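You operate a simulated robot arm through the tools that you are given. There is no shell and no other tool.

You run a simulated robot arm. Do the job below in one go: nothing can be reset, and whatever is moved stays where it is left.

Task
Loosen sensor 5, aim it at its reflector, clamp it and press teach.
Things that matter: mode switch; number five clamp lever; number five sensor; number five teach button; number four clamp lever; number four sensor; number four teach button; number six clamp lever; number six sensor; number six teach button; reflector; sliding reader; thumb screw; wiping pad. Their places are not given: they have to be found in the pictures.

The check looks at the end state, three seconds after you hand in, the way a careful person would. Anything else that was tipped, shoved, dropped, spilled or broken makes it a failure.

Robot
A 6-joint arm with a two-finger parallel gripper, fixed in place. Base frame: the origin is at the foot of the arm, x ahead of it, y to its left, z up. Units: mm, degrees, N and s.
With the tool pointing down near the work surface it reaches from about 300 to 660 mm from the base axis. Its first joint turns from -115.0 to 115.0 degrees. Payload 3.43 kg.
Tool frame: the origin (TCP) lies between the finger pads and is the grasp point; the fingertips stand 34 mm ahead of it; z points along the fingers, y is the line along which they close. The gripper opens to 128 mm. The fingers are 24 mm wide and 12 mm thick; the gripper's body (48 by 130 mm) begins 96 mm behind the TCP.
Orientation is that of the tool frame in the base frame, as a unit quaternion [w, x, y, z]. With the fingers straight down and closing along the base's y, the tool's x points along the base's -x, its y along +y and its z along -z.

Tools
- The arm moves only by the tool jog_arm. Its argument "moves" is a list of rows, each a list of 6 numbers: the shift along the tool's x, y, z in mm, then the turn, a rotation vector about the tool's x, y, z in rad. In form: [[tx, ty, tz, rx, ry, rz], ...]. A call has 1 to 20 rows; each row shifts and turns the commanded pose from where the row before left it, along the tool's axes as they then stand. "fingers" is the opening in per cent of the stroke, from 0 (shut) to 100 (fully open), set as the call begins (left out, the last holds). A row lasts 0.2 s, in which the tool goes at most 50 mm and 8.6 degrees; a call with a longer step from one row to the next is refused whole, and so is a gripper value outside its range. Where a pose cannot be reached the arm comes as near as it can. A force on the tool above 40 N (or 10 N above the force at the start of the call, whichever is more), or a blocked arm, ends the call early, and 0.2 s more pass. The fingers move at their own pace (about 153 mm/s each) and stop on an object; they squeeze with about 24 N. The grip force told is the motor's: it shows also when the fingers shut on nothing. Time passes only in rows, and 0.2 s behind the last, so rows that do not move let the fingers close. It gives the time, the measured TCP pose, the force on the tool (base axes), the opening and the grip force at its end, in the units of the frame above (readings bear some noise), with the torque about the TCP (base axes, N m) and any sound that the robot's microphone picked up.
- Cameras (640 x 400 px; columns grow to the right, rows downward): "scene" is fixed at [399.9, -499.7, 1671.1]; the picture's right is [0.98, 0.21, 0.00], its down [0.10, -0.47, -0.88] and it looks along [-0.19, 0.86, -0.48] (base axes); focal length 314 px, centre (320, 200). "wrist" rides on the gripper at [76, -11, -160] in the tool frame; the picture's right is [0.15, 0.99, 0.00], its down [-0.88, 0.13, -0.46] and it looks along [-0.45, 0.07, 0.89] (tool axes); focal length 234 px, centre (320, 200).
- camera(camera): a new picture of that camera. The clock stands still meanwhile.
- move_column(by): slides the trunk up (or, below 0, down) by that many mm; the arm rides with it, the base frame stays. It gives what a move gives, with no picture.
- locate(camera, pixels): for up to 12 pixels [column, row] of the newest picture of that camera ("zoom" is the newest enlarged one), the place [x, y, z] in the base frame of the surface seen there, good to about 2 mm. The clock stands still meanwhile.
- close_up(camera, box): a new picture of the part [left, top, right, bottom] of that camera's present view, enlarged. The clock stands still meanwhile.
- finish_job(): hands the job in; it is judged then, once.

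Open the gripper and draw the arm clear of the work before you hand the job in, unless the task says otherwise.

The tools are called after "Emit:" by a JSON object that holds its "fn" and its "kwargs". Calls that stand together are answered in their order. jog_arm: Moves the arm, as the interface text tells. Its arguments: {"type":"object","properties":{"moves":{"type":"array","items":{"type":"array","items":{"type":"number"}}},"fingers":{"type":"number"}},"required":["moves"]} The other tools are called the same way: move_column (by) slides the trunk up or down; camera (camera) takes a picture; locate (camera, pixels) gives the place of the surface under pixels of a picture; close_up (camera, box) takes an enlarged picture of a part of a camera's view; finish_job () hands the job in.

At the start:

```text
clock: 0.0
position: [153.0, 341.9, 1339.6]
tcp_rot: [0.0, -0.001, 1.0, -0.001]
contact_force: [0.4, 0.6, 0.4]
torque: [0.0, -0.05, 0.0]
finger_gap: 128.0
finger_force: 0.1
trunk travel left (down, up): [-925.0, 65.0]
```

scene: 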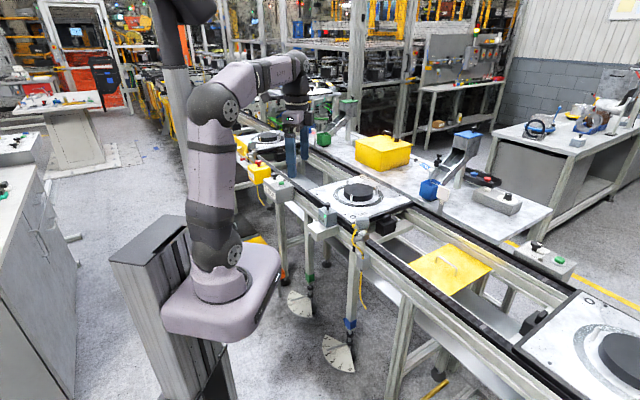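
wrist: 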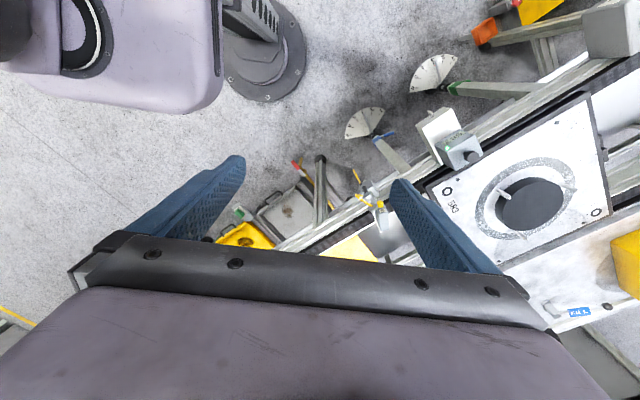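

I start with enlarged views of the conveyor side where sensor stations seem to hang (scene about (350,350), (300,300), (260,240)).

Emit:
{"fn": "close_up", "kwargs": {"camera": "scene", "box": [230, 150, 390, 250]}}

Emit:
{"fn": "close_up", "kwargs": {"camera": "scene", "box": [270, 250, 430, 400]}}

Emit:
{"fn": "close_up", "kwargs": {"camera": "wrist", "box": [320, 40, 520, 240]}}

Emit:
{"fn": "close_up", "kwargs": {"camera": "wrist", "box": [220, 130, 400, 260]}}

Emit:
{"fn": "close_up", "kwargs": {"camera": "wrist", "box": [440, 0, 640, 100]}}

```text
4.00 times, centred on (310, 200) of scene
```

zoom: 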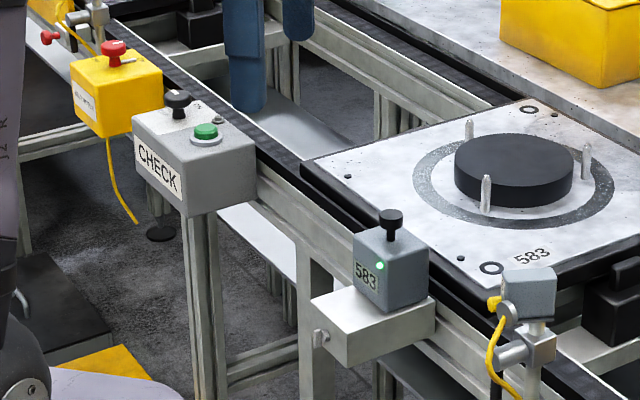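

```text
2.67 times, centred on (350, 325) of scene
```

zoom: 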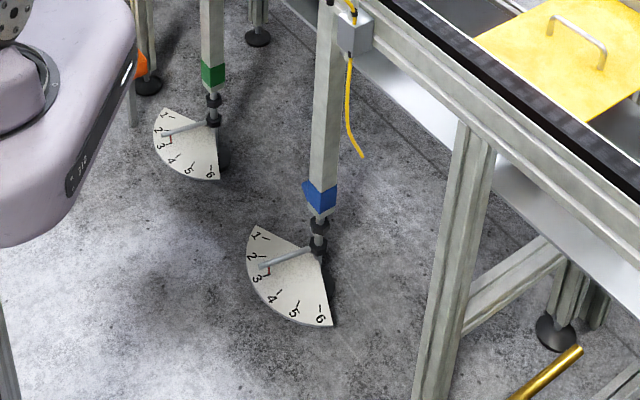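

```text
2.00 times, centred on (420, 140) of wrist
```

zoom: 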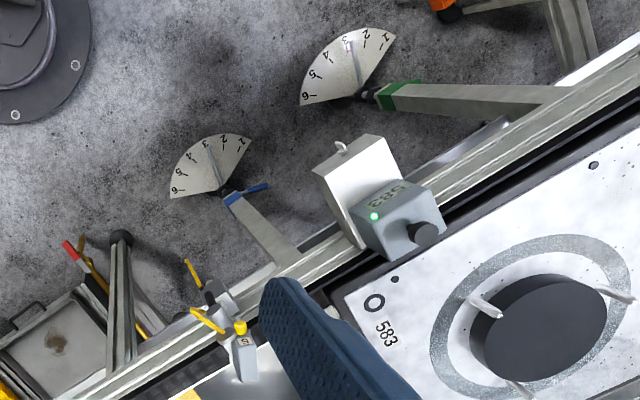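

```text
3.08 times, centred on (310, 195) of wrist
```

zoom: 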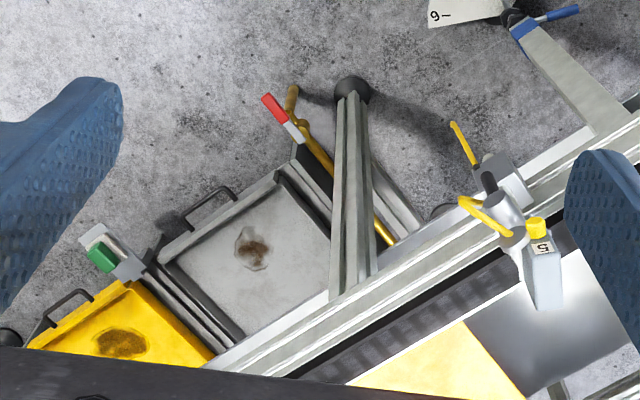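

```text
3.20 times, centred on (540, 50) of wrist
```

zoom: 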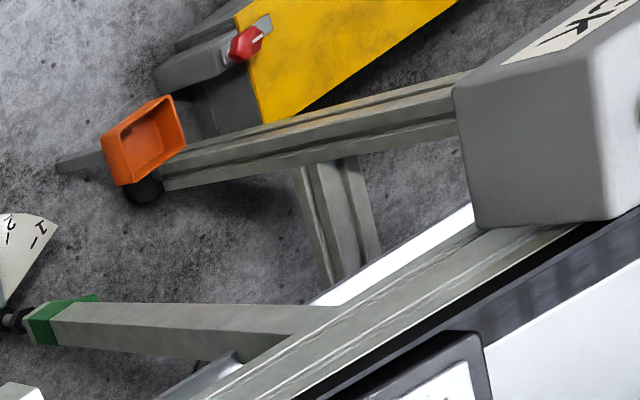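

Sensor "5" appears at scene (360,230) on the near rail. I enlarge that area and the rest of the conveyor to find 4, 6, reflectors and the mode switch.

Emit:
{"fn": "close_up", "kwargs": {"camera": "scene", "box": [320, 195, 400, 245]}}

Emit:
{"fn": "close_up", "kwargs": {"camera": "scene", "box": [230, 120, 330, 200]}}

Emit:
{"fn": "close_up", "kwargs": {"camera": "scene", "box": [380, 120, 540, 220]}}

Emit:
{"fn": "close_up", "kwargs": {"camera": "scene", "box": [480, 220, 640, 400]}}

Emit:
{"fn": "close_up", "kwargs": {"camera": "scene", "box": [300, 80, 420, 180]}}

```text
8.00 times, centred on (360, 220) of scene
```

zoom: 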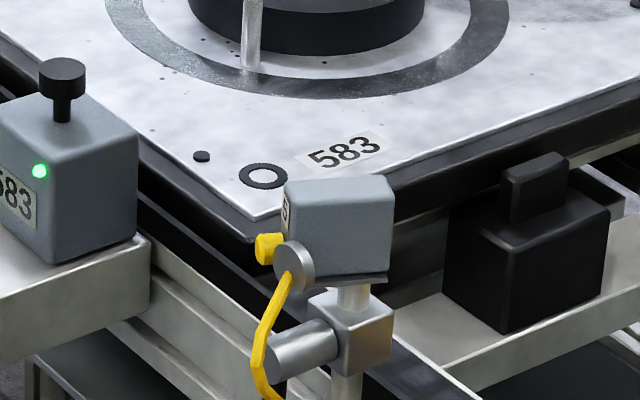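

```text
5.00 times, centred on (280, 160) of scene
```

zoom: 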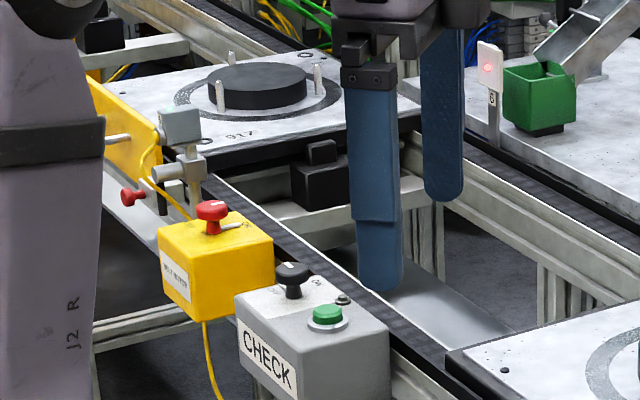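

```text
4.00 times, centred on (460, 170) of scene
```

zoom: 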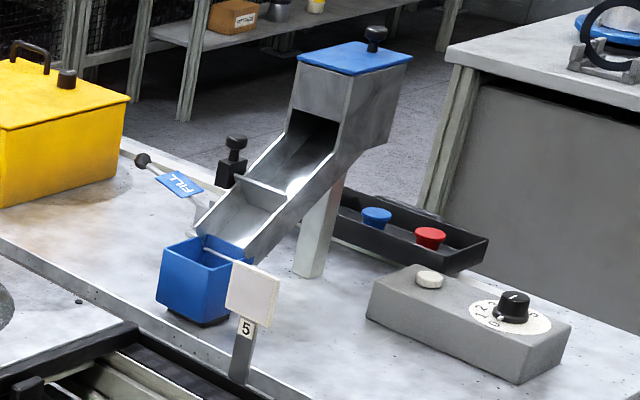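

```text
2.22 times, centred on (560, 310) of scene
```

zoom: 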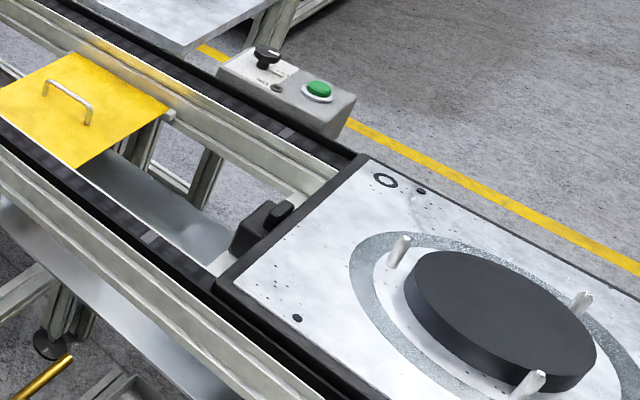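

```text
4.00 times, centred on (360, 130) of scene
```

zoom: 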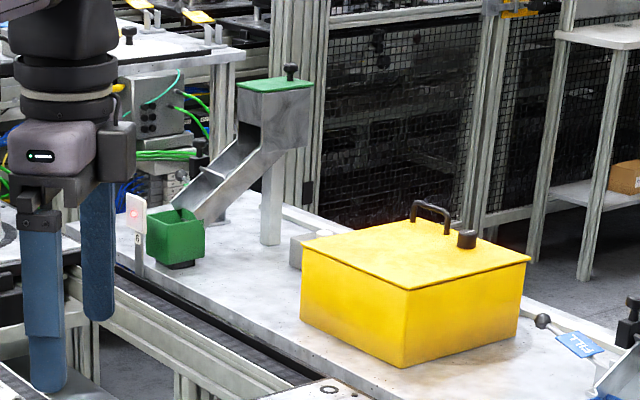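

Reflector 6 shows a red spot; reflector 5 is the white plate on a post at scene (443,194). I take a scene picture and locate the key points.

Emit:
{"fn": "camera", "kwargs": {"camera": "scene"}}

Emit:
{"fn": "locate", "kwargs": {"camera": "scene", "pixels": [[443, 193], [441, 202], [362, 224], [353, 226], [357, 228], [366, 237], [357, 239], [337, 225], [276, 155], [262, 173]]}}

Emit:
{"fn": "close_up", "kwargs": {"camera": "scene", "box": [340, 210, 380, 240]}}

Emit:
{"fn": "close_up", "kwargs": {"camera": "scene", "box": [340, 220, 380, 260]}}

```text
taken
```

scene: 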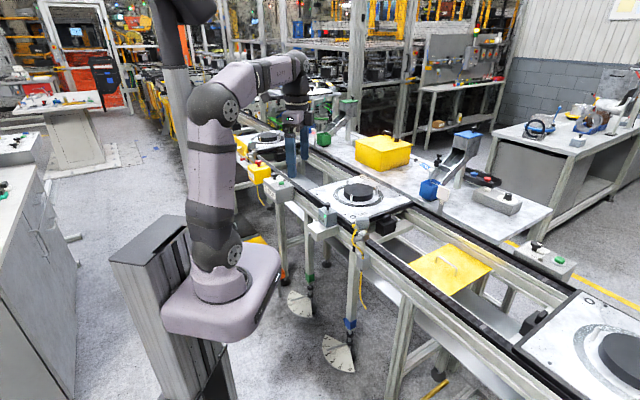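

```text
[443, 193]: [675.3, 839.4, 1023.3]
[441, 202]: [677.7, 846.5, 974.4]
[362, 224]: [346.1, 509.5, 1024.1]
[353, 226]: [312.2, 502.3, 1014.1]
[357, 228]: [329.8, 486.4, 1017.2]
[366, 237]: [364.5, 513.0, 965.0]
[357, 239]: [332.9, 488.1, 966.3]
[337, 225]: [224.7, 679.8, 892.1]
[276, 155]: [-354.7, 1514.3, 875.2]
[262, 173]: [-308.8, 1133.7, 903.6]
```

```text
13.33 times, centred on (360, 225) of scene
```

zoom: 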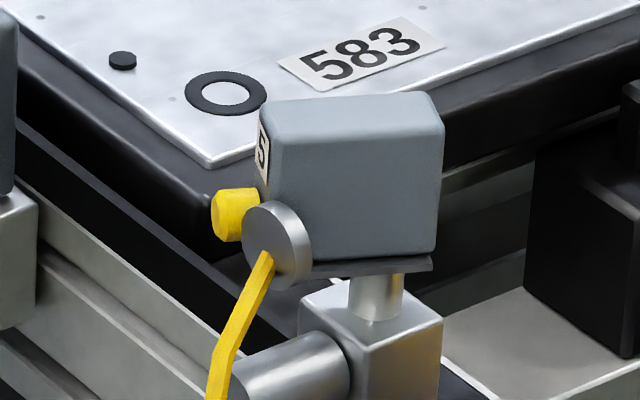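

```text
10.00 times, centred on (360, 240) of scene
```

zoom: 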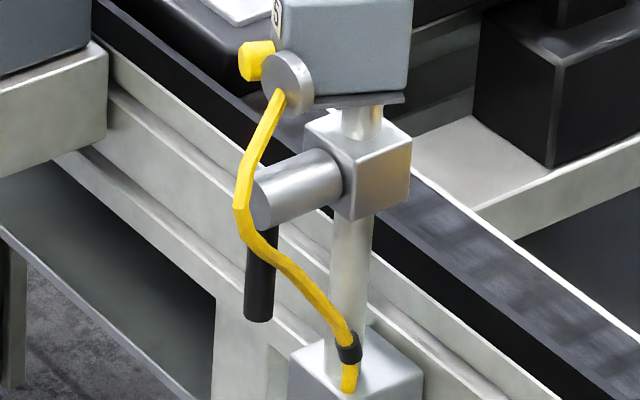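

I check heights of the arm base and enlarge station 6 for comparison (its lever position when clamped).

Emit:
{"fn": "close_up", "kwargs": {"camera": "scene", "box": [245, 135, 285, 165]}}

Emit:
{"fn": "locate", "kwargs": {"camera": "scene", "pixels": [[220, 295], [225, 245], [300, 305], [338, 355], [266, 143], [264, 153], [321, 122], [352, 252], [360, 255], [325, 210], [276, 185], [505, 200]]}}

Emit:
{"fn": "close_up", "kwargs": {"camera": "scene", "box": [480, 185, 530, 220]}}

Emit:
{"fn": "close_up", "kwargs": {"camera": "scene", "box": [260, 170, 300, 205]}}

```text
13.33 times, centred on (265, 150) of scene
```

zoom: 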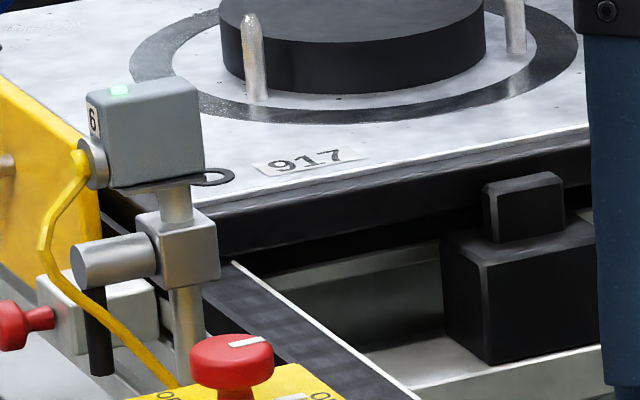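

```text
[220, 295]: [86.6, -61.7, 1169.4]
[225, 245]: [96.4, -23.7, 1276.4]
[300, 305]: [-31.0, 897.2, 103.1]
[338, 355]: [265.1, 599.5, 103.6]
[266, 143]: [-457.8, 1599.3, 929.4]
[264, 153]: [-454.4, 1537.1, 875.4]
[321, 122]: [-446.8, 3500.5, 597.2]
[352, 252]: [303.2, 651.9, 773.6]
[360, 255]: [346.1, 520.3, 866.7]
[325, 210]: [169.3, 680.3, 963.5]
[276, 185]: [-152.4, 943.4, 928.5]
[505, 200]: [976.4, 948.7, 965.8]
```

```text
11.43 times, centred on (505, 202) of scene
```

zoom: 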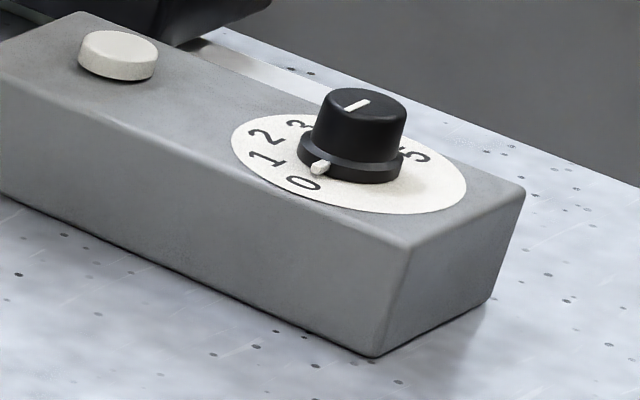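

```text
11.43 times, centred on (280, 188) of scene
```

zoom: 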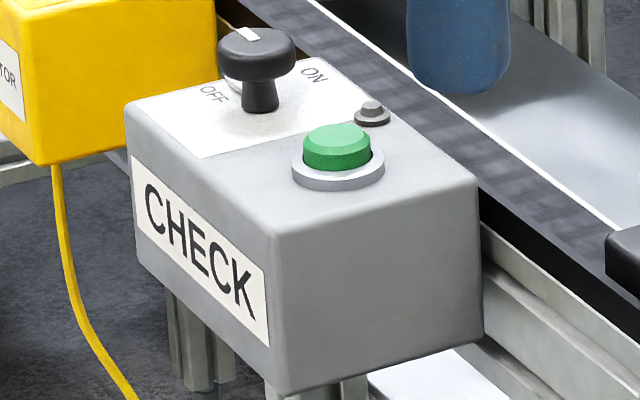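

Station 6 (good, green LED on top) has its lever hanging down, so the clamp seems shut when down, and sensor 5 looks the same. I yaw the tool in place so the wrist camera faces sensor 5 from the robot side.

Emit:
{"fn": "jog_arm", "kwargs": {"moves": [[0, 0, 0, 0, 0, -0.127], [0, 0, 0, 0, 0, -0.127], [0, 0, 0, 0, 0, -0.127], [0, 0, 0, 0, 0, -0.127], [0, 0, 0, 0, 0, -0.127]]}}

Emit:
{"fn": "camera", "kwargs": {"camera": "wrist"}}

Emit:
{"fn": "camera", "kwargs": {"camera": "scene"}}

```text
clock: 1.2
position: [153.5, 343.3, 1339.2]
tcp_rot: [0.001, -0.314, 0.949, 0.0]
contact_force: [-0.6, -0.4, 0.2]
torque: [-0.01, -0.04, 0.0]
finger_gap: 128.2
finger_force: 0.0
trunk travel left (down, up): [-925.0, 65.0]
```

```text
taken
```

wrist: 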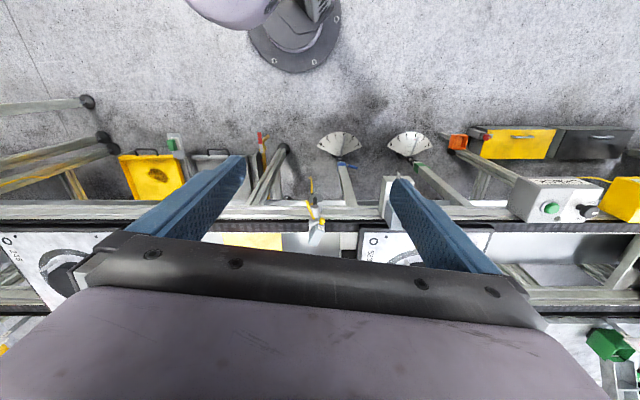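

```text
taken
```

scene: 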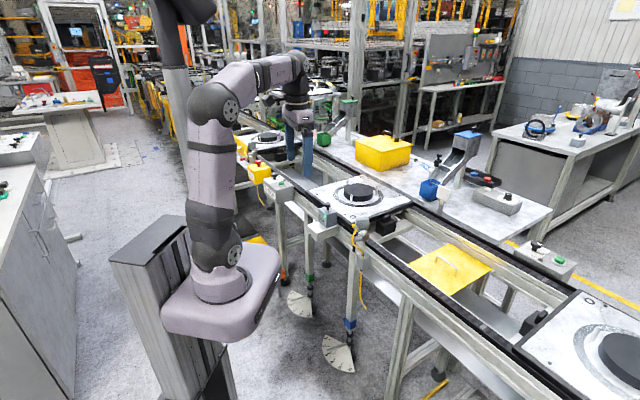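

The conveyor now runs level in the picture with sensor 5 at about (315,232). I enlarge it.

Emit:
{"fn": "close_up", "kwargs": {"camera": "wrist", "box": [270, 165, 370, 260]}}

Emit:
{"fn": "locate", "kwargs": {"camera": "wrist", "pixels": [[316, 235], [316, 227], [312, 215], [311, 185], [324, 220], [312, 205], [330, 214]]}}

```text
4.21 times, centred on (320, 212) of wrist
```

zoom: 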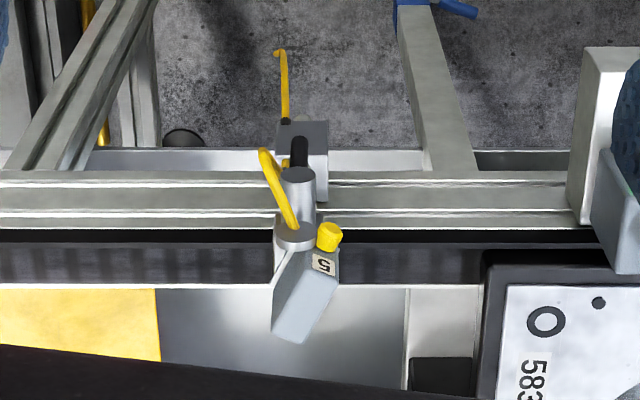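

```text
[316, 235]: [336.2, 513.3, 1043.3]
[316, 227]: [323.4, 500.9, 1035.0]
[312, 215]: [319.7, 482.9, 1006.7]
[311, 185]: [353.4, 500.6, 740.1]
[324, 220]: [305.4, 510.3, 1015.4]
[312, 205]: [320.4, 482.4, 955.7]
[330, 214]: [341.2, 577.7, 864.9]
```

Sensor 5 points down-left in the picture, i.e. well clockwise of the reflector direction (azimuth ~45°). I roll the tool 180° so the camera will ride above when I tilt to a horizontal approach.

Emit:
{"fn": "jog_arm", "kwargs": {"moves": [[0, 0, 0, 0, 0, 0.1496], [0, 0, 0, 0, 0, 0.1496], [0, 0, 0, 0, 0, 0.1496], [0, 0, 0, 0, 0, 0.1496], [0, 0, 0, 0, 0, 0.1496], [0, 0, 0, 0, 0, 0.1496], [0, 0, 0, 0, 0, 0.1496], [0, 0, 0, 0, 0, 0.1496], [0, 0, 0, 0, 0, 0.1496], [0, 0, 0, 0, 0, 0.1496], [0, 0, 0, 0, 0, 0.1496], [0, 0, 0, 0, 0, 0.1496], [0, 0, 0, 0, 0, 0.1496], [0, 0, 0, 0, 0, 0.1496], [0, 0, 0, 0, 0, 0.1496], [0, 0, 0, 0, 0, 0.1496], [0, 0, 0, 0, 0, 0.1496], [0, 0, 0, 0, 0, 0.1496], [0, 0, 0, 0, 0, 0.1496], [0, 0, 0, 0, 0, 0.1496]]}}

```text
clock: 5.4
position: [328.2, 214.3, 1330.6]
tcp_rot: [-0.006, 0.921, 0.39, -0.001]
contact_force: [0.0, -1.1, -0.5]
torque: [0.03, 0.01, 0.03]
finger_gap: 127.9
finger_force: 0.0
out of reach, approached as far as the arm can: row 16, 17, 18, 19, 20
trunk travel left (down, up): [-925.0, 65.0]
```

The roll hit a joint limit (position drifted to (328,214)). I undo the roll; a 45° pitch with the camera on the robot side will give a good view anyway.

Emit:
{"fn": "jog_arm", "kwargs": {"moves": [[0, 0, 0, 0, 0, -0.1496], [0, 0, 0, 0, 0, -0.1496], [0, 0, 0, 0, 0, -0.1496], [0, 0, 0, 0, 0, -0.1496], [0, 0, 0, 0, 0, -0.1496], [0, 0, 0, 0, 0, -0.1496], [0, 0, 0, 0, 0, -0.1496], [0, 0, 0, 0, 0, -0.1496], [0, 0, 0, 0, 0, -0.1496], [0, 0, 0, 0, 0, -0.1496], [0, 0, 0, 0, 0, -0.1496], [0, 0, 0, 0, 0, -0.1496], [0, 0, 0, 0, 0, -0.1496], [0, 0, 0, 0, 0, -0.1496], [0, 0, 0, 0, 0, -0.1496], [0, 0, 0, 0, 0, -0.1496], [0, 0, 0, 0, 0, -0.1496], [0, 0, 0, 0, 0, -0.1496], [0, 0, 0, 0, 0, -0.1496], [0, 0, 0, 0, 0, -0.1496]]}}

```text
clock: 9.6
position: [326.8, 215.4, 1330.5]
tcp_rot: [0.001, -0.315, 0.949, 0.001]
contact_force: [-0.6, -0.3, -0.4]
torque: [-0.01, 0.02, 0.03]
finger_gap: 127.9
finger_force: 0.0
trunk travel left (down, up): [-925.0, 65.0]
```

Back to the aligned orientation at (327,215,1330). I move sideways along the conveyor to be in line with sensor 5 and pitch the tool forward 45°.

Emit:
{"fn": "jog_arm", "kwargs": {"moves": [[0, 45, 0, 0, 0, 0], [0, 45, 0, 0, 0, 0], [0, 45, 0, 0, 0, 0], [0, 45, 0, 0, 0, 0], [0, 45, 0, 0, 0, 0], [0, 0, 0, 0, -0.131, 0], [0, 0, 0, 0, -0.131, 0], [0, 0, 0, 0, -0.131, 0], [0, 0, 0, 0, -0.131, 0], [0, 0, 0, 0, -0.131, 0], [0, 0, 0, 0, -0.131, 0]]}}

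Emit:
{"fn": "move_column", "kwargs": {"by": -150}}

Emit:
{"fn": "camera", "kwargs": {"camera": "wrist"}}

Emit:
{"fn": "camera", "kwargs": {"camera": "scene"}}

```text
clock: 12.0
position: [192.8, 395.8, 1330.8]
tcp_rot: [0.365, -0.29, 0.876, 0.121]
contact_force: [0.9, -1.4, 0.2]
torque: [-0.02, 0.02, -0.02]
finger_gap: 127.8
finger_force: 0.0
trunk travel left (down, up): [-925.0, 65.0]
```

```text
clock: 13.8
position: [193.7, 396.1, 1180.4]
tcp_rot: [0.364, -0.29, 0.877, 0.121]
contact_force: [-0.4, -0.1, 0.3]
torque: [0.02, 0.04, 0.01]
finger_gap: 128.0
finger_force: 0.0
trunk travel left (down, up): [-775.0, 215.0]
```

```text
taken
```

wrist: 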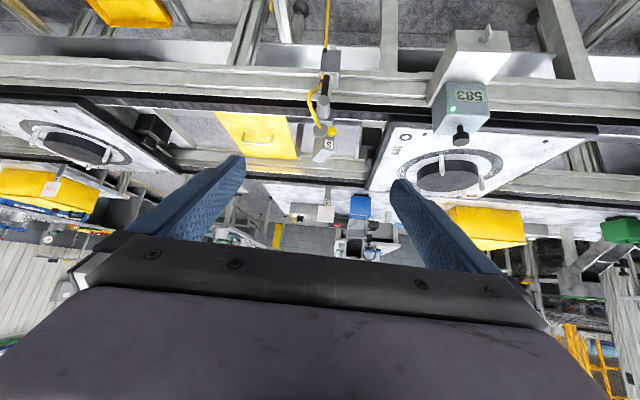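

```text
taken
```

scene: 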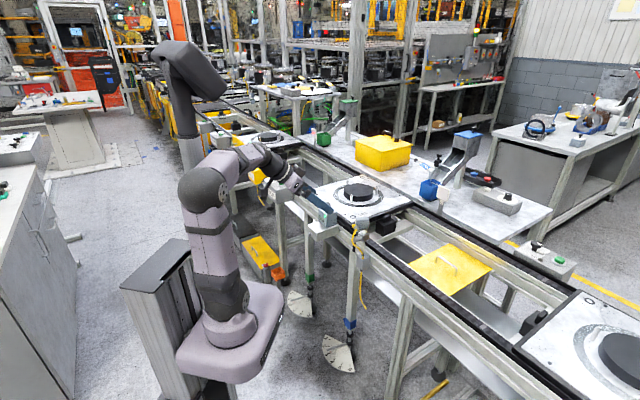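

The wrist view is upside down; sensor 5 is at (325,110), reflector 5 at (325,213). I enlarge and locate its parts.

Emit:
{"fn": "close_up", "kwargs": {"camera": "wrist", "box": [295, 40, 365, 90]}}

Emit:
{"fn": "close_up", "kwargs": {"camera": "wrist", "box": [280, 150, 360, 230]}}

Emit:
{"fn": "close_up", "kwargs": {"camera": "wrist", "box": [290, 80, 360, 170]}}

Emit:
{"fn": "locate", "kwargs": {"camera": "zoom", "pixels": [[320, 280], [320, 215], [335, 260]]}}

Emit:
{"fn": "locate", "kwargs": {"camera": "wrist", "pixels": [[325, 213], [320, 130], [330, 132], [325, 102], [324, 80], [316, 158], [326, 158], [334, 136]]}}

```text
8.00 times, centred on (330, 65) of wrist
```

zoom: 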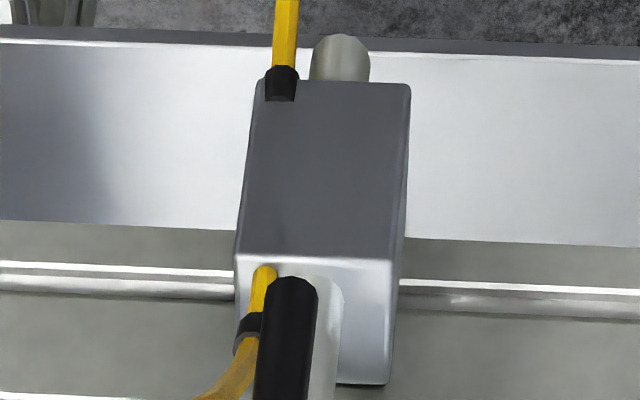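

```text
5.00 times, centred on (320, 190) of wrist
```

zoom: 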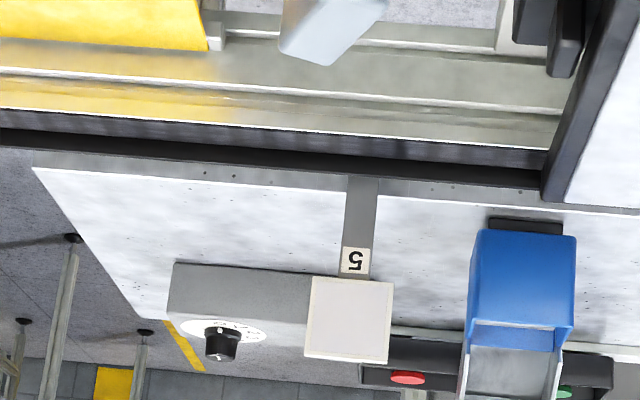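

```text
4.44 times, centred on (325, 125) of wrist
```

zoom: 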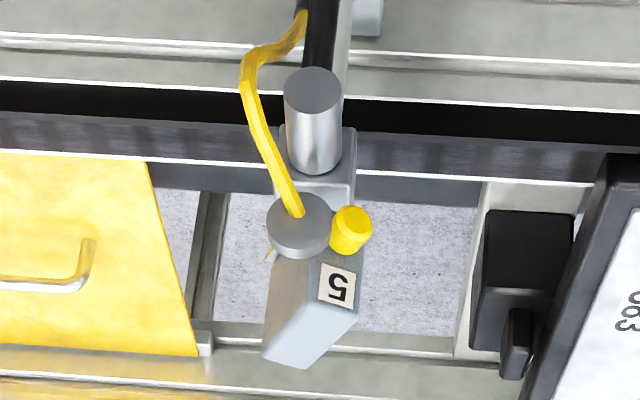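

```text
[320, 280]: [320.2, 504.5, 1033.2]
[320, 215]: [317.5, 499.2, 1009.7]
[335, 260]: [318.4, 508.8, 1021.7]
```

```text
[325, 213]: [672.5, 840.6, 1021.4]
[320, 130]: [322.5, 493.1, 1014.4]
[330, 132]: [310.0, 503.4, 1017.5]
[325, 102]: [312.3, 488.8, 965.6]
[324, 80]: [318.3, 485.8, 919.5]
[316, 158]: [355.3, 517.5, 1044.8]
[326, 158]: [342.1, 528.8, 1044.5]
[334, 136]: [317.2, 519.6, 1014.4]
```

I locate points on the neck and post (scene ~ (363,232)–(363,246)) to find the rotation axis.

Emit:
{"fn": "close_up", "kwargs": {"camera": "scene", "box": [344, 215, 384, 255]}}

Emit:
{"fn": "locate", "kwargs": {"camera": "zoom", "pixels": [[300, 60], [345, 60], [392, 60], [340, 178], [355, 178], [370, 178], [315, 330], [330, 330], [345, 330], [295, 210], [330, 225], [370, 225]]}}

```text
10.00 times, centred on (364, 235) of scene
```

zoom: 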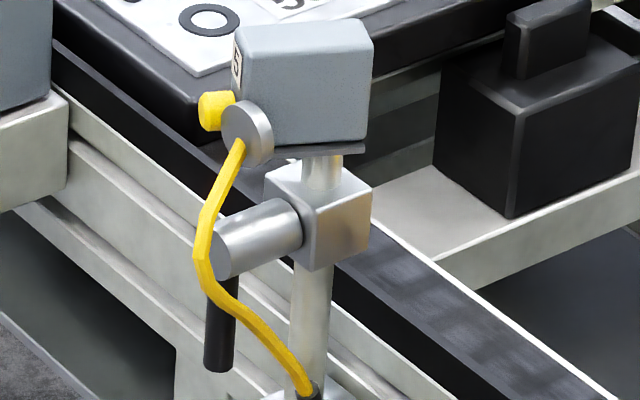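

```text
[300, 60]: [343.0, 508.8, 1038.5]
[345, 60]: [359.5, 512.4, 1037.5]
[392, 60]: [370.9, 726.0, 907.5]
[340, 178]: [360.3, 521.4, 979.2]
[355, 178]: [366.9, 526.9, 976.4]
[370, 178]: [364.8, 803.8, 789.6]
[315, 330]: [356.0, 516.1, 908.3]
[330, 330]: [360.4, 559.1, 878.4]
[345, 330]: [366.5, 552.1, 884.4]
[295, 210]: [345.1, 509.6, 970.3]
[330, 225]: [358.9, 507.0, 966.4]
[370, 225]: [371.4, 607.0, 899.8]
```

I locate the lever's lower end, the mount box below it, and the hub from the wrist view.

Emit:
{"fn": "close_up", "kwargs": {"camera": "wrist", "box": [295, 50, 359, 110]}}

Emit:
{"fn": "locate", "kwargs": {"camera": "zoom", "pixels": [[300, 185], [300, 215], [300, 255], [285, 235], [316, 235], [340, 215], [330, 170], [260, 165], [320, 100], [325, 350], [300, 350], [355, 350]]}}

```text
6.67 times, centred on (327, 80) of wrist
```

zoom: 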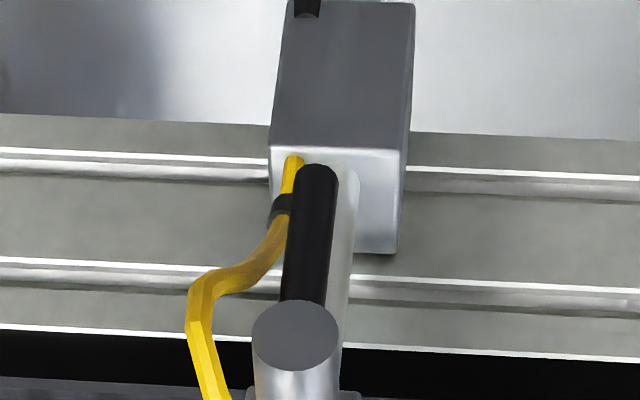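

```text
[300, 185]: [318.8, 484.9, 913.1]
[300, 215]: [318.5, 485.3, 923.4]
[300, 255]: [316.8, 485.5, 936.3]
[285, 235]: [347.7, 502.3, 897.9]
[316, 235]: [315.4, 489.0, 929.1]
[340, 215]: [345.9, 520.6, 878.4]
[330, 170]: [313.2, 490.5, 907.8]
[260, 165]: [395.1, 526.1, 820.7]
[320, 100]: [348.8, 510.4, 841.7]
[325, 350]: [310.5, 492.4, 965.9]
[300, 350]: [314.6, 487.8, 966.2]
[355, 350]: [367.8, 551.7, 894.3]
```

Lever: axis c≈-200 with hub end at a≈543 (along-beam coordinate), lever bottom z≈905, hub z≈962. I close the fingers to form a peg, tilt flatter, shift to the -c side, then lower the column.

Emit:
{"fn": "jog_arm", "kwargs": {"moves": [[0, 0, 0, 0, -0.117, 0], [0, 0, 0, 0, -0.117, 0], [0, 0, 0, 0, -0.117, 0], [0, 28, 0, 0, 0, 0], [0, 28, 0, 0, 0, 0], [0, 0, 0, 0, 0, 0]], "fingers": 0}}

Emit:
{"fn": "move_column", "kwargs": {"by": -250}}

Emit:
{"fn": "camera", "kwargs": {"camera": "wrist"}}

Emit:
{"fn": "camera", "kwargs": {"camera": "scene"}}

```text
clock: 15.2
position: [160.1, 442.7, 1179.4]
tcp_rot: [0.511, -0.264, 0.8, 0.169]
contact_force: [-0.7, -1.4, 0.7]
torque: [-0.03, 0.04, 0.0]
finger_gap: 0.1
finger_force: 24.0
trunk travel left (down, up): [-775.0, 215.0]
```

```text
clock: 17.7
position: [160.9, 441.5, 929.7]
tcp_rot: [0.511, -0.264, 0.801, 0.169]
contact_force: [-0.4, -1.0, 0.0]
torque: [0.0, -0.01, -0.02]
finger_gap: 0.1
finger_force: 23.9
trunk travel left (down, up): [-525.0, 465.0]
```

```text
taken
```

wrist: 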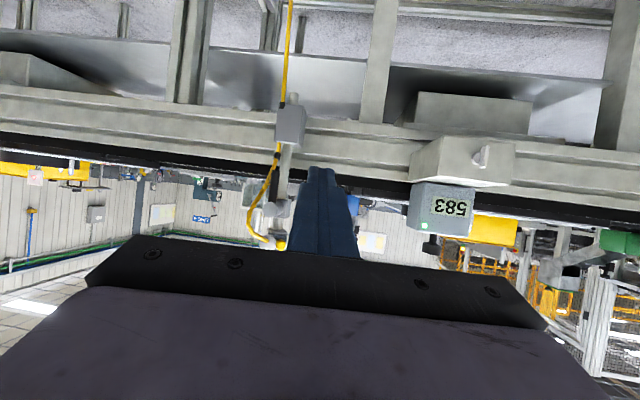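

```text
taken
```

scene: 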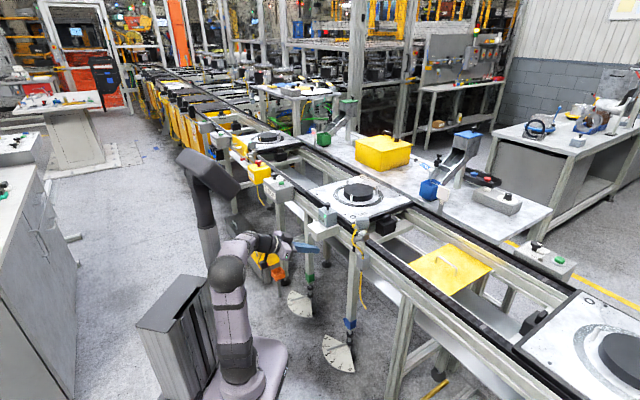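

I enlarge the lever area at (275,190) in the (upside-down) wrist view.

Emit:
{"fn": "close_up", "kwargs": {"camera": "wrist", "box": [225, 90, 385, 250]}}

Emit:
{"fn": "locate", "kwargs": {"camera": "zoom", "pixels": [[228, 250], [232, 300], [225, 270], [200, 290], [270, 200], [270, 125]]}}

```text
2.50 times, centred on (305, 170) of wrist
```

zoom: 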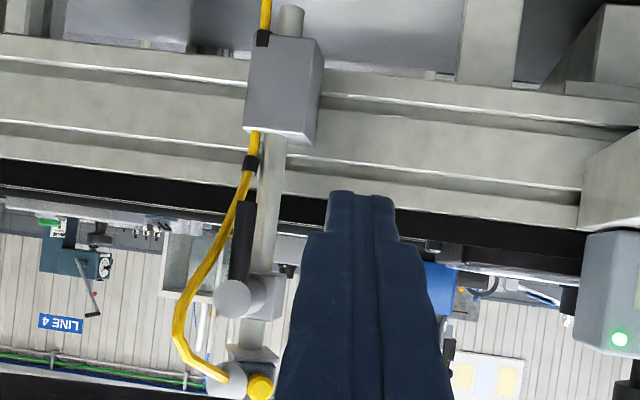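

```text
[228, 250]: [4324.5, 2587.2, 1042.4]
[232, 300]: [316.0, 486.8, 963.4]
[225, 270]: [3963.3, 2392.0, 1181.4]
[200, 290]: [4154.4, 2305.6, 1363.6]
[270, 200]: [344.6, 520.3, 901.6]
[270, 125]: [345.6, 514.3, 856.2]
```

Hub face centre is at (316,487,963); my peg is about 57 mm to its -c side. I advance 143 mm along the beam direction so the peg tips sit beside the lever.

Emit:
{"fn": "jog_arm", "kwargs": {"moves": [[-15, 0, 32.4, 0, 0, 0], [-15, 0, 32.4, 0, 0, 0], [-15, 0, 32.4, 0, 0, 0], [-15, 0, 32.4, 0, 0, 0], [6.3, 0, 3, 0, 0, 0]]}}

Emit:
{"fn": "camera", "kwargs": {"camera": "wrist"}}

Emit:
{"fn": "close_up", "kwargs": {"camera": "scene", "box": [310, 200, 390, 270]}}

```text
clock: 18.9
position: [275.8, 526.5, 921.4]
tcp_rot: [0.511, -0.264, 0.8, 0.169]
contact_force: [-0.3, 0.3, -0.7]
torque: [0.03, 0.0, 0.01]
finger_gap: 0.1
finger_force: 23.8
trunk travel left (down, up): [-525.0, 465.0]
```

```text
taken
```

wrist: 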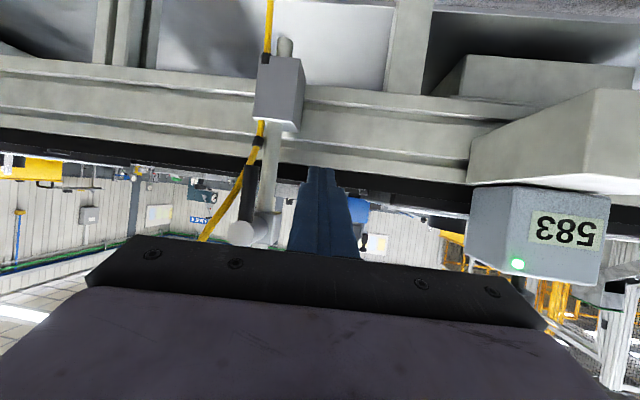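

```text
5.71 times, centred on (350, 235) of scene
```

zoom: 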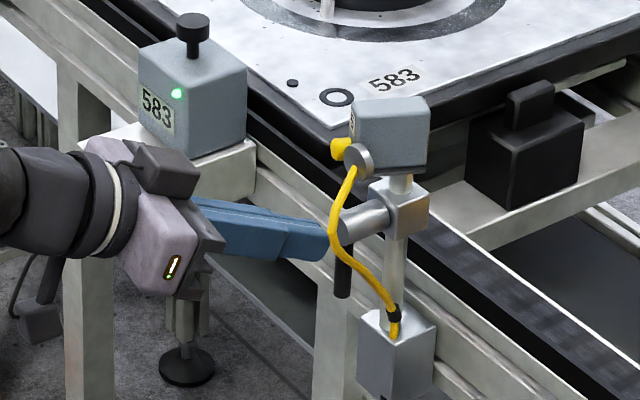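

Peg is beside the lever (c=-257). I push slowly toward +c by 42 mm, which should give first contact and a few degrees of lever turn, watching the force.

Emit:
{"fn": "jog_arm", "kwargs": {"moves": [[0, -30, 0, 0, 0, 0], [0, -4, 0, 0, 0, 0], [0, -4, 0, 0, 0, 0], [0, -4, 0, 0, 0, 0]]}}

Emit:
{"fn": "close_up", "kwargs": {"camera": "wrist", "box": [225, 90, 385, 250]}}

```text
clock: 19.9
position: [301.0, 493.2, 921.2]
tcp_rot: [0.511, -0.264, 0.801, 0.168]
contact_force: [0.4, 2.8, 0.2]
torque: [-0.02, -0.02, 0.08]
finger_gap: 0.0
finger_force: 23.7
trunk travel left (down, up): [-525.0, 465.0]
```

```text
2.50 times, centred on (305, 170) of wrist
```

zoom: 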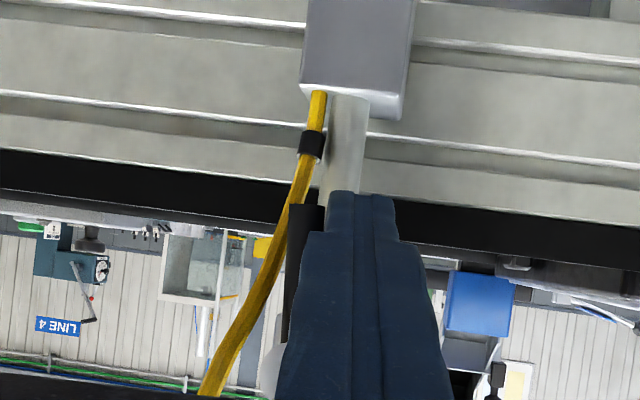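

Light contact (~3 N) with the lever. I continue along the first part of the arc to about 30° of lever turn.

Emit:
{"fn": "jog_arm", "kwargs": {"moves": [[1.8, -2.5, 0.9, 0, 0, 0], [1.8, -2.5, 0.9, 0, 0, 0], [0.5, -2.6, 0.2, 0, 0, 0], [0.5, -2.6, 0.2, 0, 0, 0], [0.5, -2.6, 0.2, 0, 0, 0], [0.5, -2.6, 0.2, 0, 0, 0]]}}

Emit:
{"fn": "close_up", "kwargs": {"camera": "wrist", "box": [225, 90, 385, 250]}}

Emit:
{"fn": "close_up", "kwargs": {"camera": "scene", "box": [330, 205, 390, 260]}}

```text
clock: 21.3
position: [310.1, 479.7, 915.7]
tcp_rot: [0.511, -0.264, 0.8, 0.169]
contact_force: [-0.1, 0.2, -0.1]
torque: [0.03, 0.0, 0.02]
finger_gap: 0.0
finger_force: 23.5
trunk travel left (down, up): [-525.0, 465.0]
```

```text
2.50 times, centred on (305, 170) of wrist
```

zoom: 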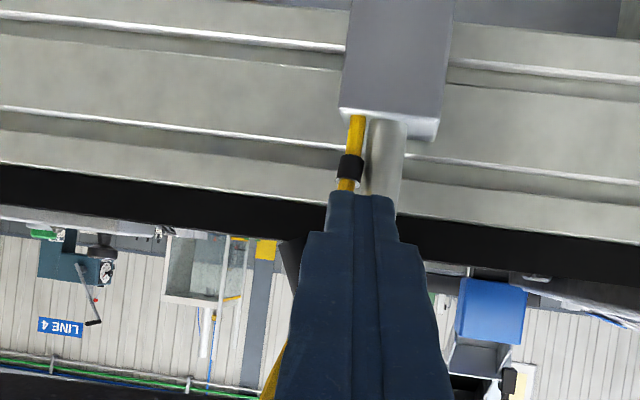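

```text
7.27 times, centred on (360, 232) of scene
```

zoom: 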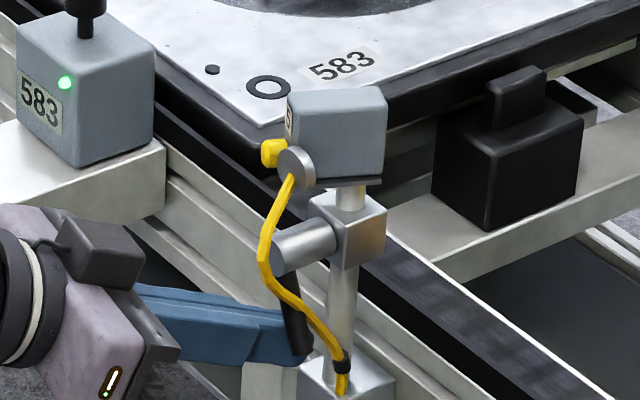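

The lever follows at low force (it now leans toward +c). I continue the arc to about 75°.

Emit:
{"fn": "jog_arm", "kwargs": {"moves": [[0, -2.75, 0, 0, 0, 0], [0, -2.75, 0, 0, 0, 0], [0, -2.75, 0, 0, 0, 0], [0, -2.75, 0, 0, 0, 0], [-1.36, -3.1, -0.63, 0, 0, 0], [-1.36, -3.1, -0.63, 0, 0, 0], [-1.36, -3.1, -0.63, 0, 0, 0], [-1.36, -3.1, -0.63, 0, 0, 0], [-2.04, -2.5, -0.95, 0, 0, 0], [-2.04, -2.5, -0.95, 0, 0, 0], [-2.04, -2.5, -0.95, 0, 0, 0], [-2.04, -2.5, -0.95, 0, 0, 0]]}}

Emit:
{"fn": "close_up", "kwargs": {"camera": "wrist", "box": [225, 90, 385, 250]}}

Emit:
{"fn": "close_up", "kwargs": {"camera": "scene", "box": [330, 205, 390, 260]}}

```text
clock: 23.9
position: [329.8, 454.2, 931.9]
tcp_rot: [0.512, -0.263, 0.8, 0.169]
contact_force: [-0.6, -0.3, -1.1]
torque: [0.03, 0.01, 0.01]
finger_gap: 0.0
finger_force: 24.0
trunk travel left (down, up): [-525.0, 465.0]
```

```text
2.50 times, centred on (305, 170) of wrist
```

zoom: 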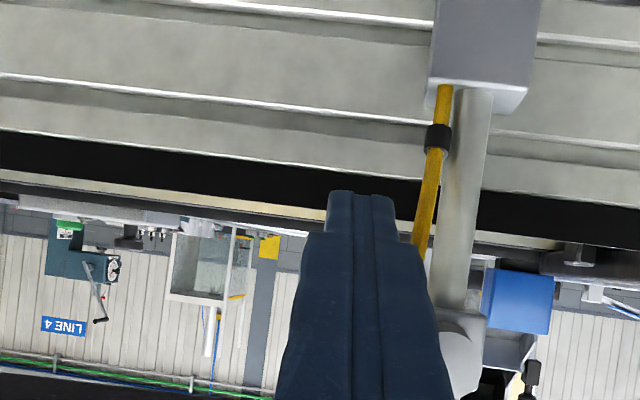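

```text
7.27 times, centred on (360, 232) of scene
```

zoom: 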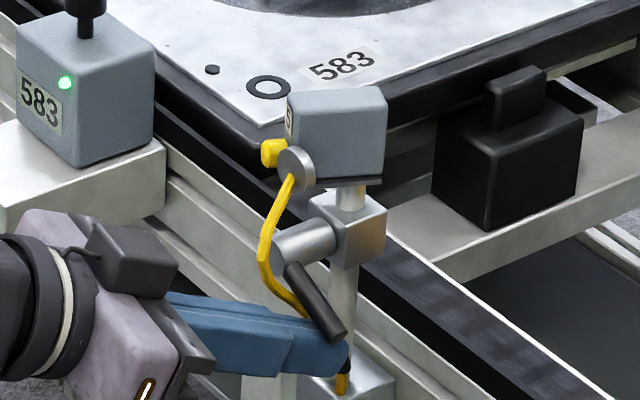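

Lever is near 65°. I keep lifting along the arc to 90°, in small steps.

Emit:
{"fn": "jog_arm", "kwargs": {"moves": [[-2.5, -2, -1.16, 0, 0, 0], [-2.5, -2, -1.16, 0, 0, 0], [-2.5, -2, -1.16, 0, 0, 0], [-2.5, -2, -1.16, 0, 0, 0], [-1.8, -0.5, -0.84, 0, 0, 0], [-1.8, -0.5, -0.84, 0, 0, 0]]}}

Emit:
{"fn": "close_up", "kwargs": {"camera": "scene", "box": [330, 205, 390, 260]}}

```text
clock: 25.3
position: [334.8, 447.1, 944.4]
tcp_rot: [0.511, -0.264, 0.801, 0.167]
contact_force: [-2.3, -1.3, -7.6]
torque: [-0.13, 0.1, -0.09]
finger_gap: 0.1
finger_force: 24.1
trunk travel left (down, up): [-525.0, 465.0]
```

```text
7.27 times, centred on (360, 232) of scene
```

zoom: 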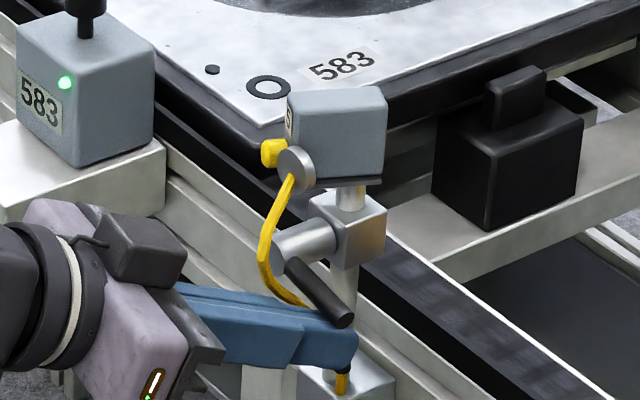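

The lever is now near horizontal (~87°) with 7.6 N of resistance; I push 3 mm more to see whether this is the stop.

Emit:
{"fn": "jog_arm", "kwargs": {"moves": [[-1.4, 0, -0.63, 0, 0, 0], [-1.4, 0, -0.63, 0, 0, 0]]}}

Emit:
{"fn": "close_up", "kwargs": {"camera": "scene", "box": [330, 205, 390, 260]}}

```text
clock: 25.9
position: [336.0, 445.5, 946.2]
tcp_rot: [0.509, -0.264, 0.802, 0.166]
contact_force: [-6.3, -5.6, -19.7]
torque: [-0.28, 0.27, -0.25]
finger_gap: 0.1
finger_force: 24.3
trunk travel left (down, up): [-525.0, 465.0]
```

```text
7.27 times, centred on (360, 232) of scene
```

zoom: 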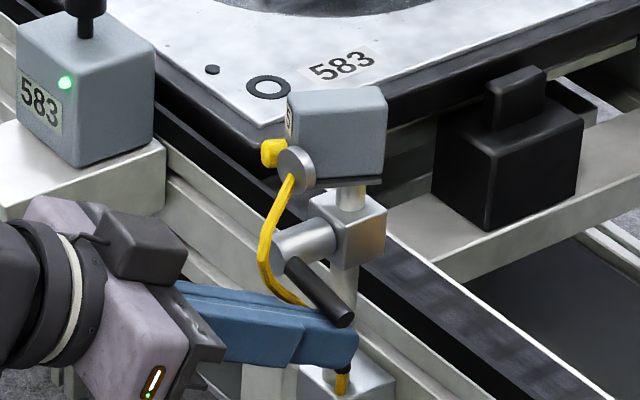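

Force rose to ~21 N with no movement: the lever is at its open stop. I drop the peg clear and retreat, then look.

Emit:
{"fn": "jog_arm", "kwargs": {"moves": [[9, 0, 4.2, 0, 0, 0], [9, 0, 4.2, 0, 0, 0], [15, 0, -32.4, 0, 0, 0], [15, 0, -32.4, 0, 0, 0], [15, 0, -32.4, 0, 0, 0], [15, 0, -32.4, 0, 0, 0]]}}

Emit:
{"fn": "camera", "kwargs": {"camera": "wrist"}}

Emit:
{"fn": "close_up", "kwargs": {"camera": "wrist", "box": [280, 110, 440, 240]}}

Emit:
{"fn": "close_up", "kwargs": {"camera": "scene", "box": [330, 205, 390, 260]}}

```text
clock: 27.3
position: [221.3, 363.3, 928.4]
tcp_rot: [0.512, -0.263, 0.8, 0.168]
contact_force: [0.6, 0.1, 0.7]
torque: [-0.01, -0.02, -0.02]
finger_gap: 0.0
finger_force: 24.2
trunk travel left (down, up): [-525.0, 465.0]
```

```text
taken
```

wrist: 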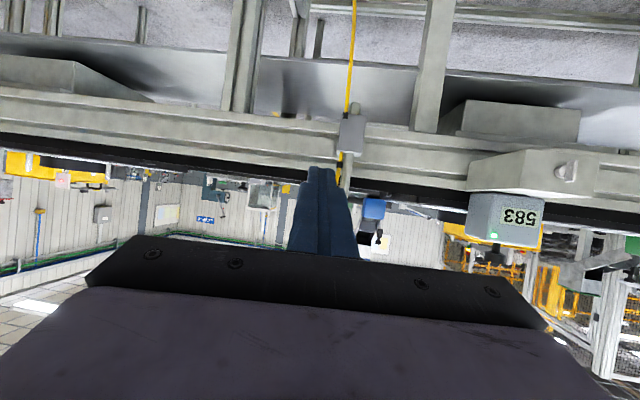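

```text
3.08 times, centred on (360, 175) of wrist
```

zoom: 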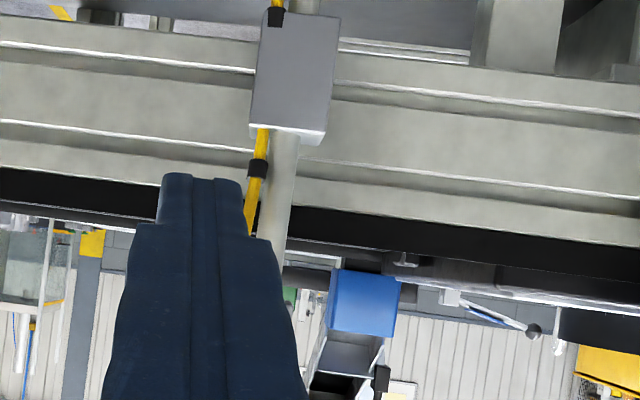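

```text
7.27 times, centred on (360, 232) of scene
```

zoom: 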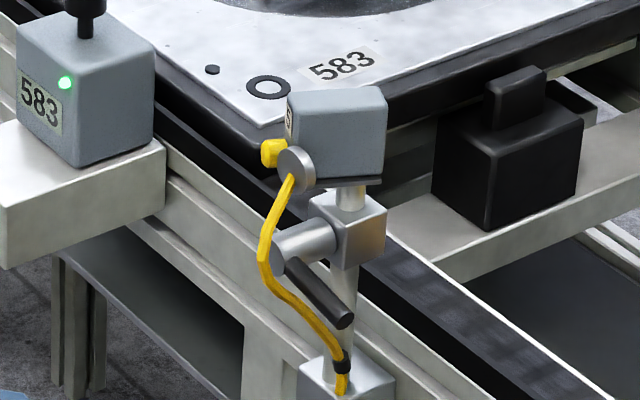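

The lever stays open. I raise the column 300 mm and tilt back to tool-down, shifting into line with the sensor for a top view.

Emit:
{"fn": "move_column", "kwargs": {"by": 300}}

Emit:
{"fn": "jog_arm", "kwargs": {"moves": [[0, 0, 0, 0, 0.142, 0], [0, 0, 0, 0, 0.142, 0], [0, 0, 0, 0, 0.142, 0], [0, 0, 0, 0, 0.142, 0], [0, 0, 0, 0, 0.142, 0], [0, 0, 0, 0, 0.142, 0], [0, 0, 0, 0, 0.142, 0], [0, 0, 0, 0, 0.142, 0], [0, 40, 0, 0, 0, 0], [0, 0, 0, 0, 0, 0]], "fingers": 60}}

Emit:
{"fn": "camera", "kwargs": {"camera": "wrist"}}

Emit:
{"fn": "camera", "kwargs": {"camera": "scene"}}

```text
clock: 30.3
position: [220.4, 363.8, 1228.1]
tcp_rot: [0.512, -0.264, 0.8, 0.168]
contact_force: [-0.5, 0.4, 0.2]
torque: [0.01, -0.03, 0.04]
finger_gap: 0.0
finger_force: 23.9
trunk travel left (down, up): [-825.0, 165.0]
```

```text
clock: 32.5
position: [197.8, 394.3, 1229.2]
tcp_rot: [0.001, -0.312, 0.95, 0.0]
contact_force: [0.5, 0.1, 0.0]
torque: [0.0, 0.0, 0.04]
finger_gap: 76.8
finger_force: 0.0
trunk travel left (down, up): [-825.0, 165.0]
```

```text
taken
```

wrist: 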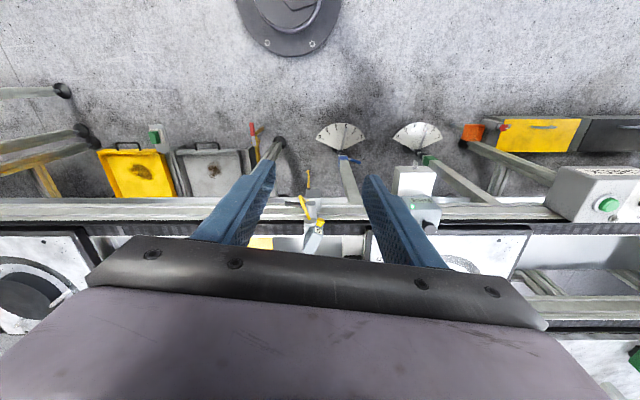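

```text
taken
```

scene: 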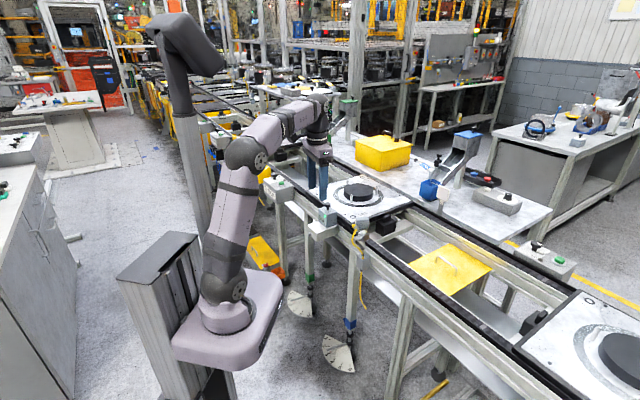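

Top view has sensor 5 at (312,235). I enlarge to measure the head's top corners.

Emit:
{"fn": "close_up", "kwargs": {"camera": "wrist", "box": [292, 205, 332, 260]}}

Emit:
{"fn": "close_up", "kwargs": {"camera": "scene", "box": [345, 210, 381, 240]}}

Emit:
{"fn": "locate", "kwargs": {"camera": "zoom", "pixels": [[205, 115], [300, 60], [425, 55], [340, 55], [260, 68], [420, 90], [215, 120], [330, 100], [430, 120], [250, 110], [390, 100]]}}

```text
7.27 times, centred on (312, 232) of wrist
```

zoom: 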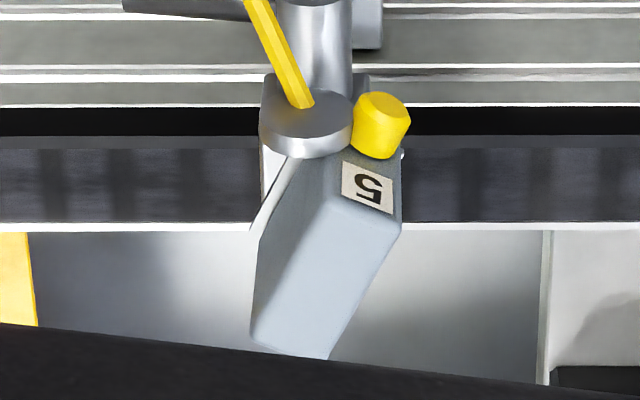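

```text
13.33 times, centred on (363, 225) of scene
```

zoom: 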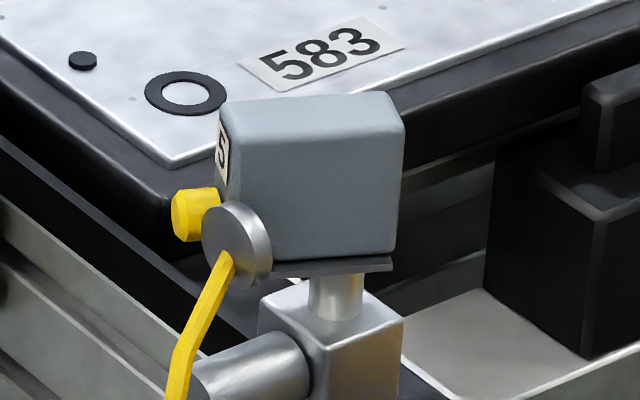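

```text
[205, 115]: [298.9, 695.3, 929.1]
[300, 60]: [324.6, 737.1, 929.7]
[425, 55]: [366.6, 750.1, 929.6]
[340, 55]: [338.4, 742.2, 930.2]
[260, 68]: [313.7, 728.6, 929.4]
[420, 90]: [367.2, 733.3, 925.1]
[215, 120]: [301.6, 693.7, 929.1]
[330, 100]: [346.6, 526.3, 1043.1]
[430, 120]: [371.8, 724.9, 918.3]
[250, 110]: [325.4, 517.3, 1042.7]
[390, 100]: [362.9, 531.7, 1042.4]
```

I re-take the wrist enlargement and locate the head's top-face corners.

Emit:
{"fn": "close_up", "kwargs": {"camera": "wrist", "box": [292, 205, 332, 260]}}

Emit:
{"fn": "locate", "kwargs": {"camera": "zoom", "pixels": [[322, 202], [392, 232], [325, 348], [262, 332], [330, 270], [380, 125], [310, 130], [360, 170], [285, 195], [270, 280], [375, 265], [310, 320]]}}

```text
7.27 times, centred on (312, 232) of wrist
```

zoom: 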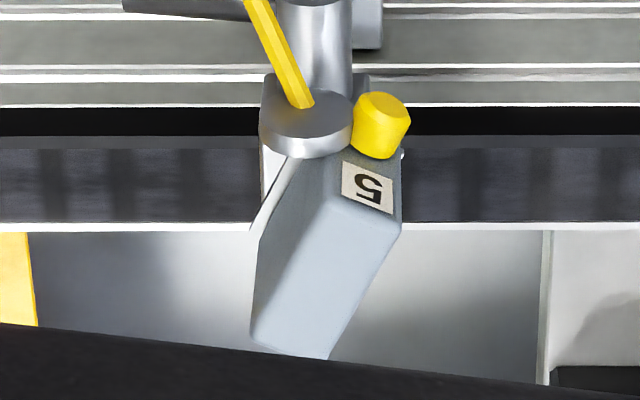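

```text
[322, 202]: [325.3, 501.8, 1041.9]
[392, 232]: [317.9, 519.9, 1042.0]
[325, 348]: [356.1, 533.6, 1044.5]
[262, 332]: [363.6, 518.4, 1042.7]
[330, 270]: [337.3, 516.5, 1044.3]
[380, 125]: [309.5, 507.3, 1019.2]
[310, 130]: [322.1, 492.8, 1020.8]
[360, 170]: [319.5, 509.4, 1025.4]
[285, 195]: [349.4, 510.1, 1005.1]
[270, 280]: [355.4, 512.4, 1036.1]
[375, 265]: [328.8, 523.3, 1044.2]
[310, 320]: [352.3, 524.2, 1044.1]
```

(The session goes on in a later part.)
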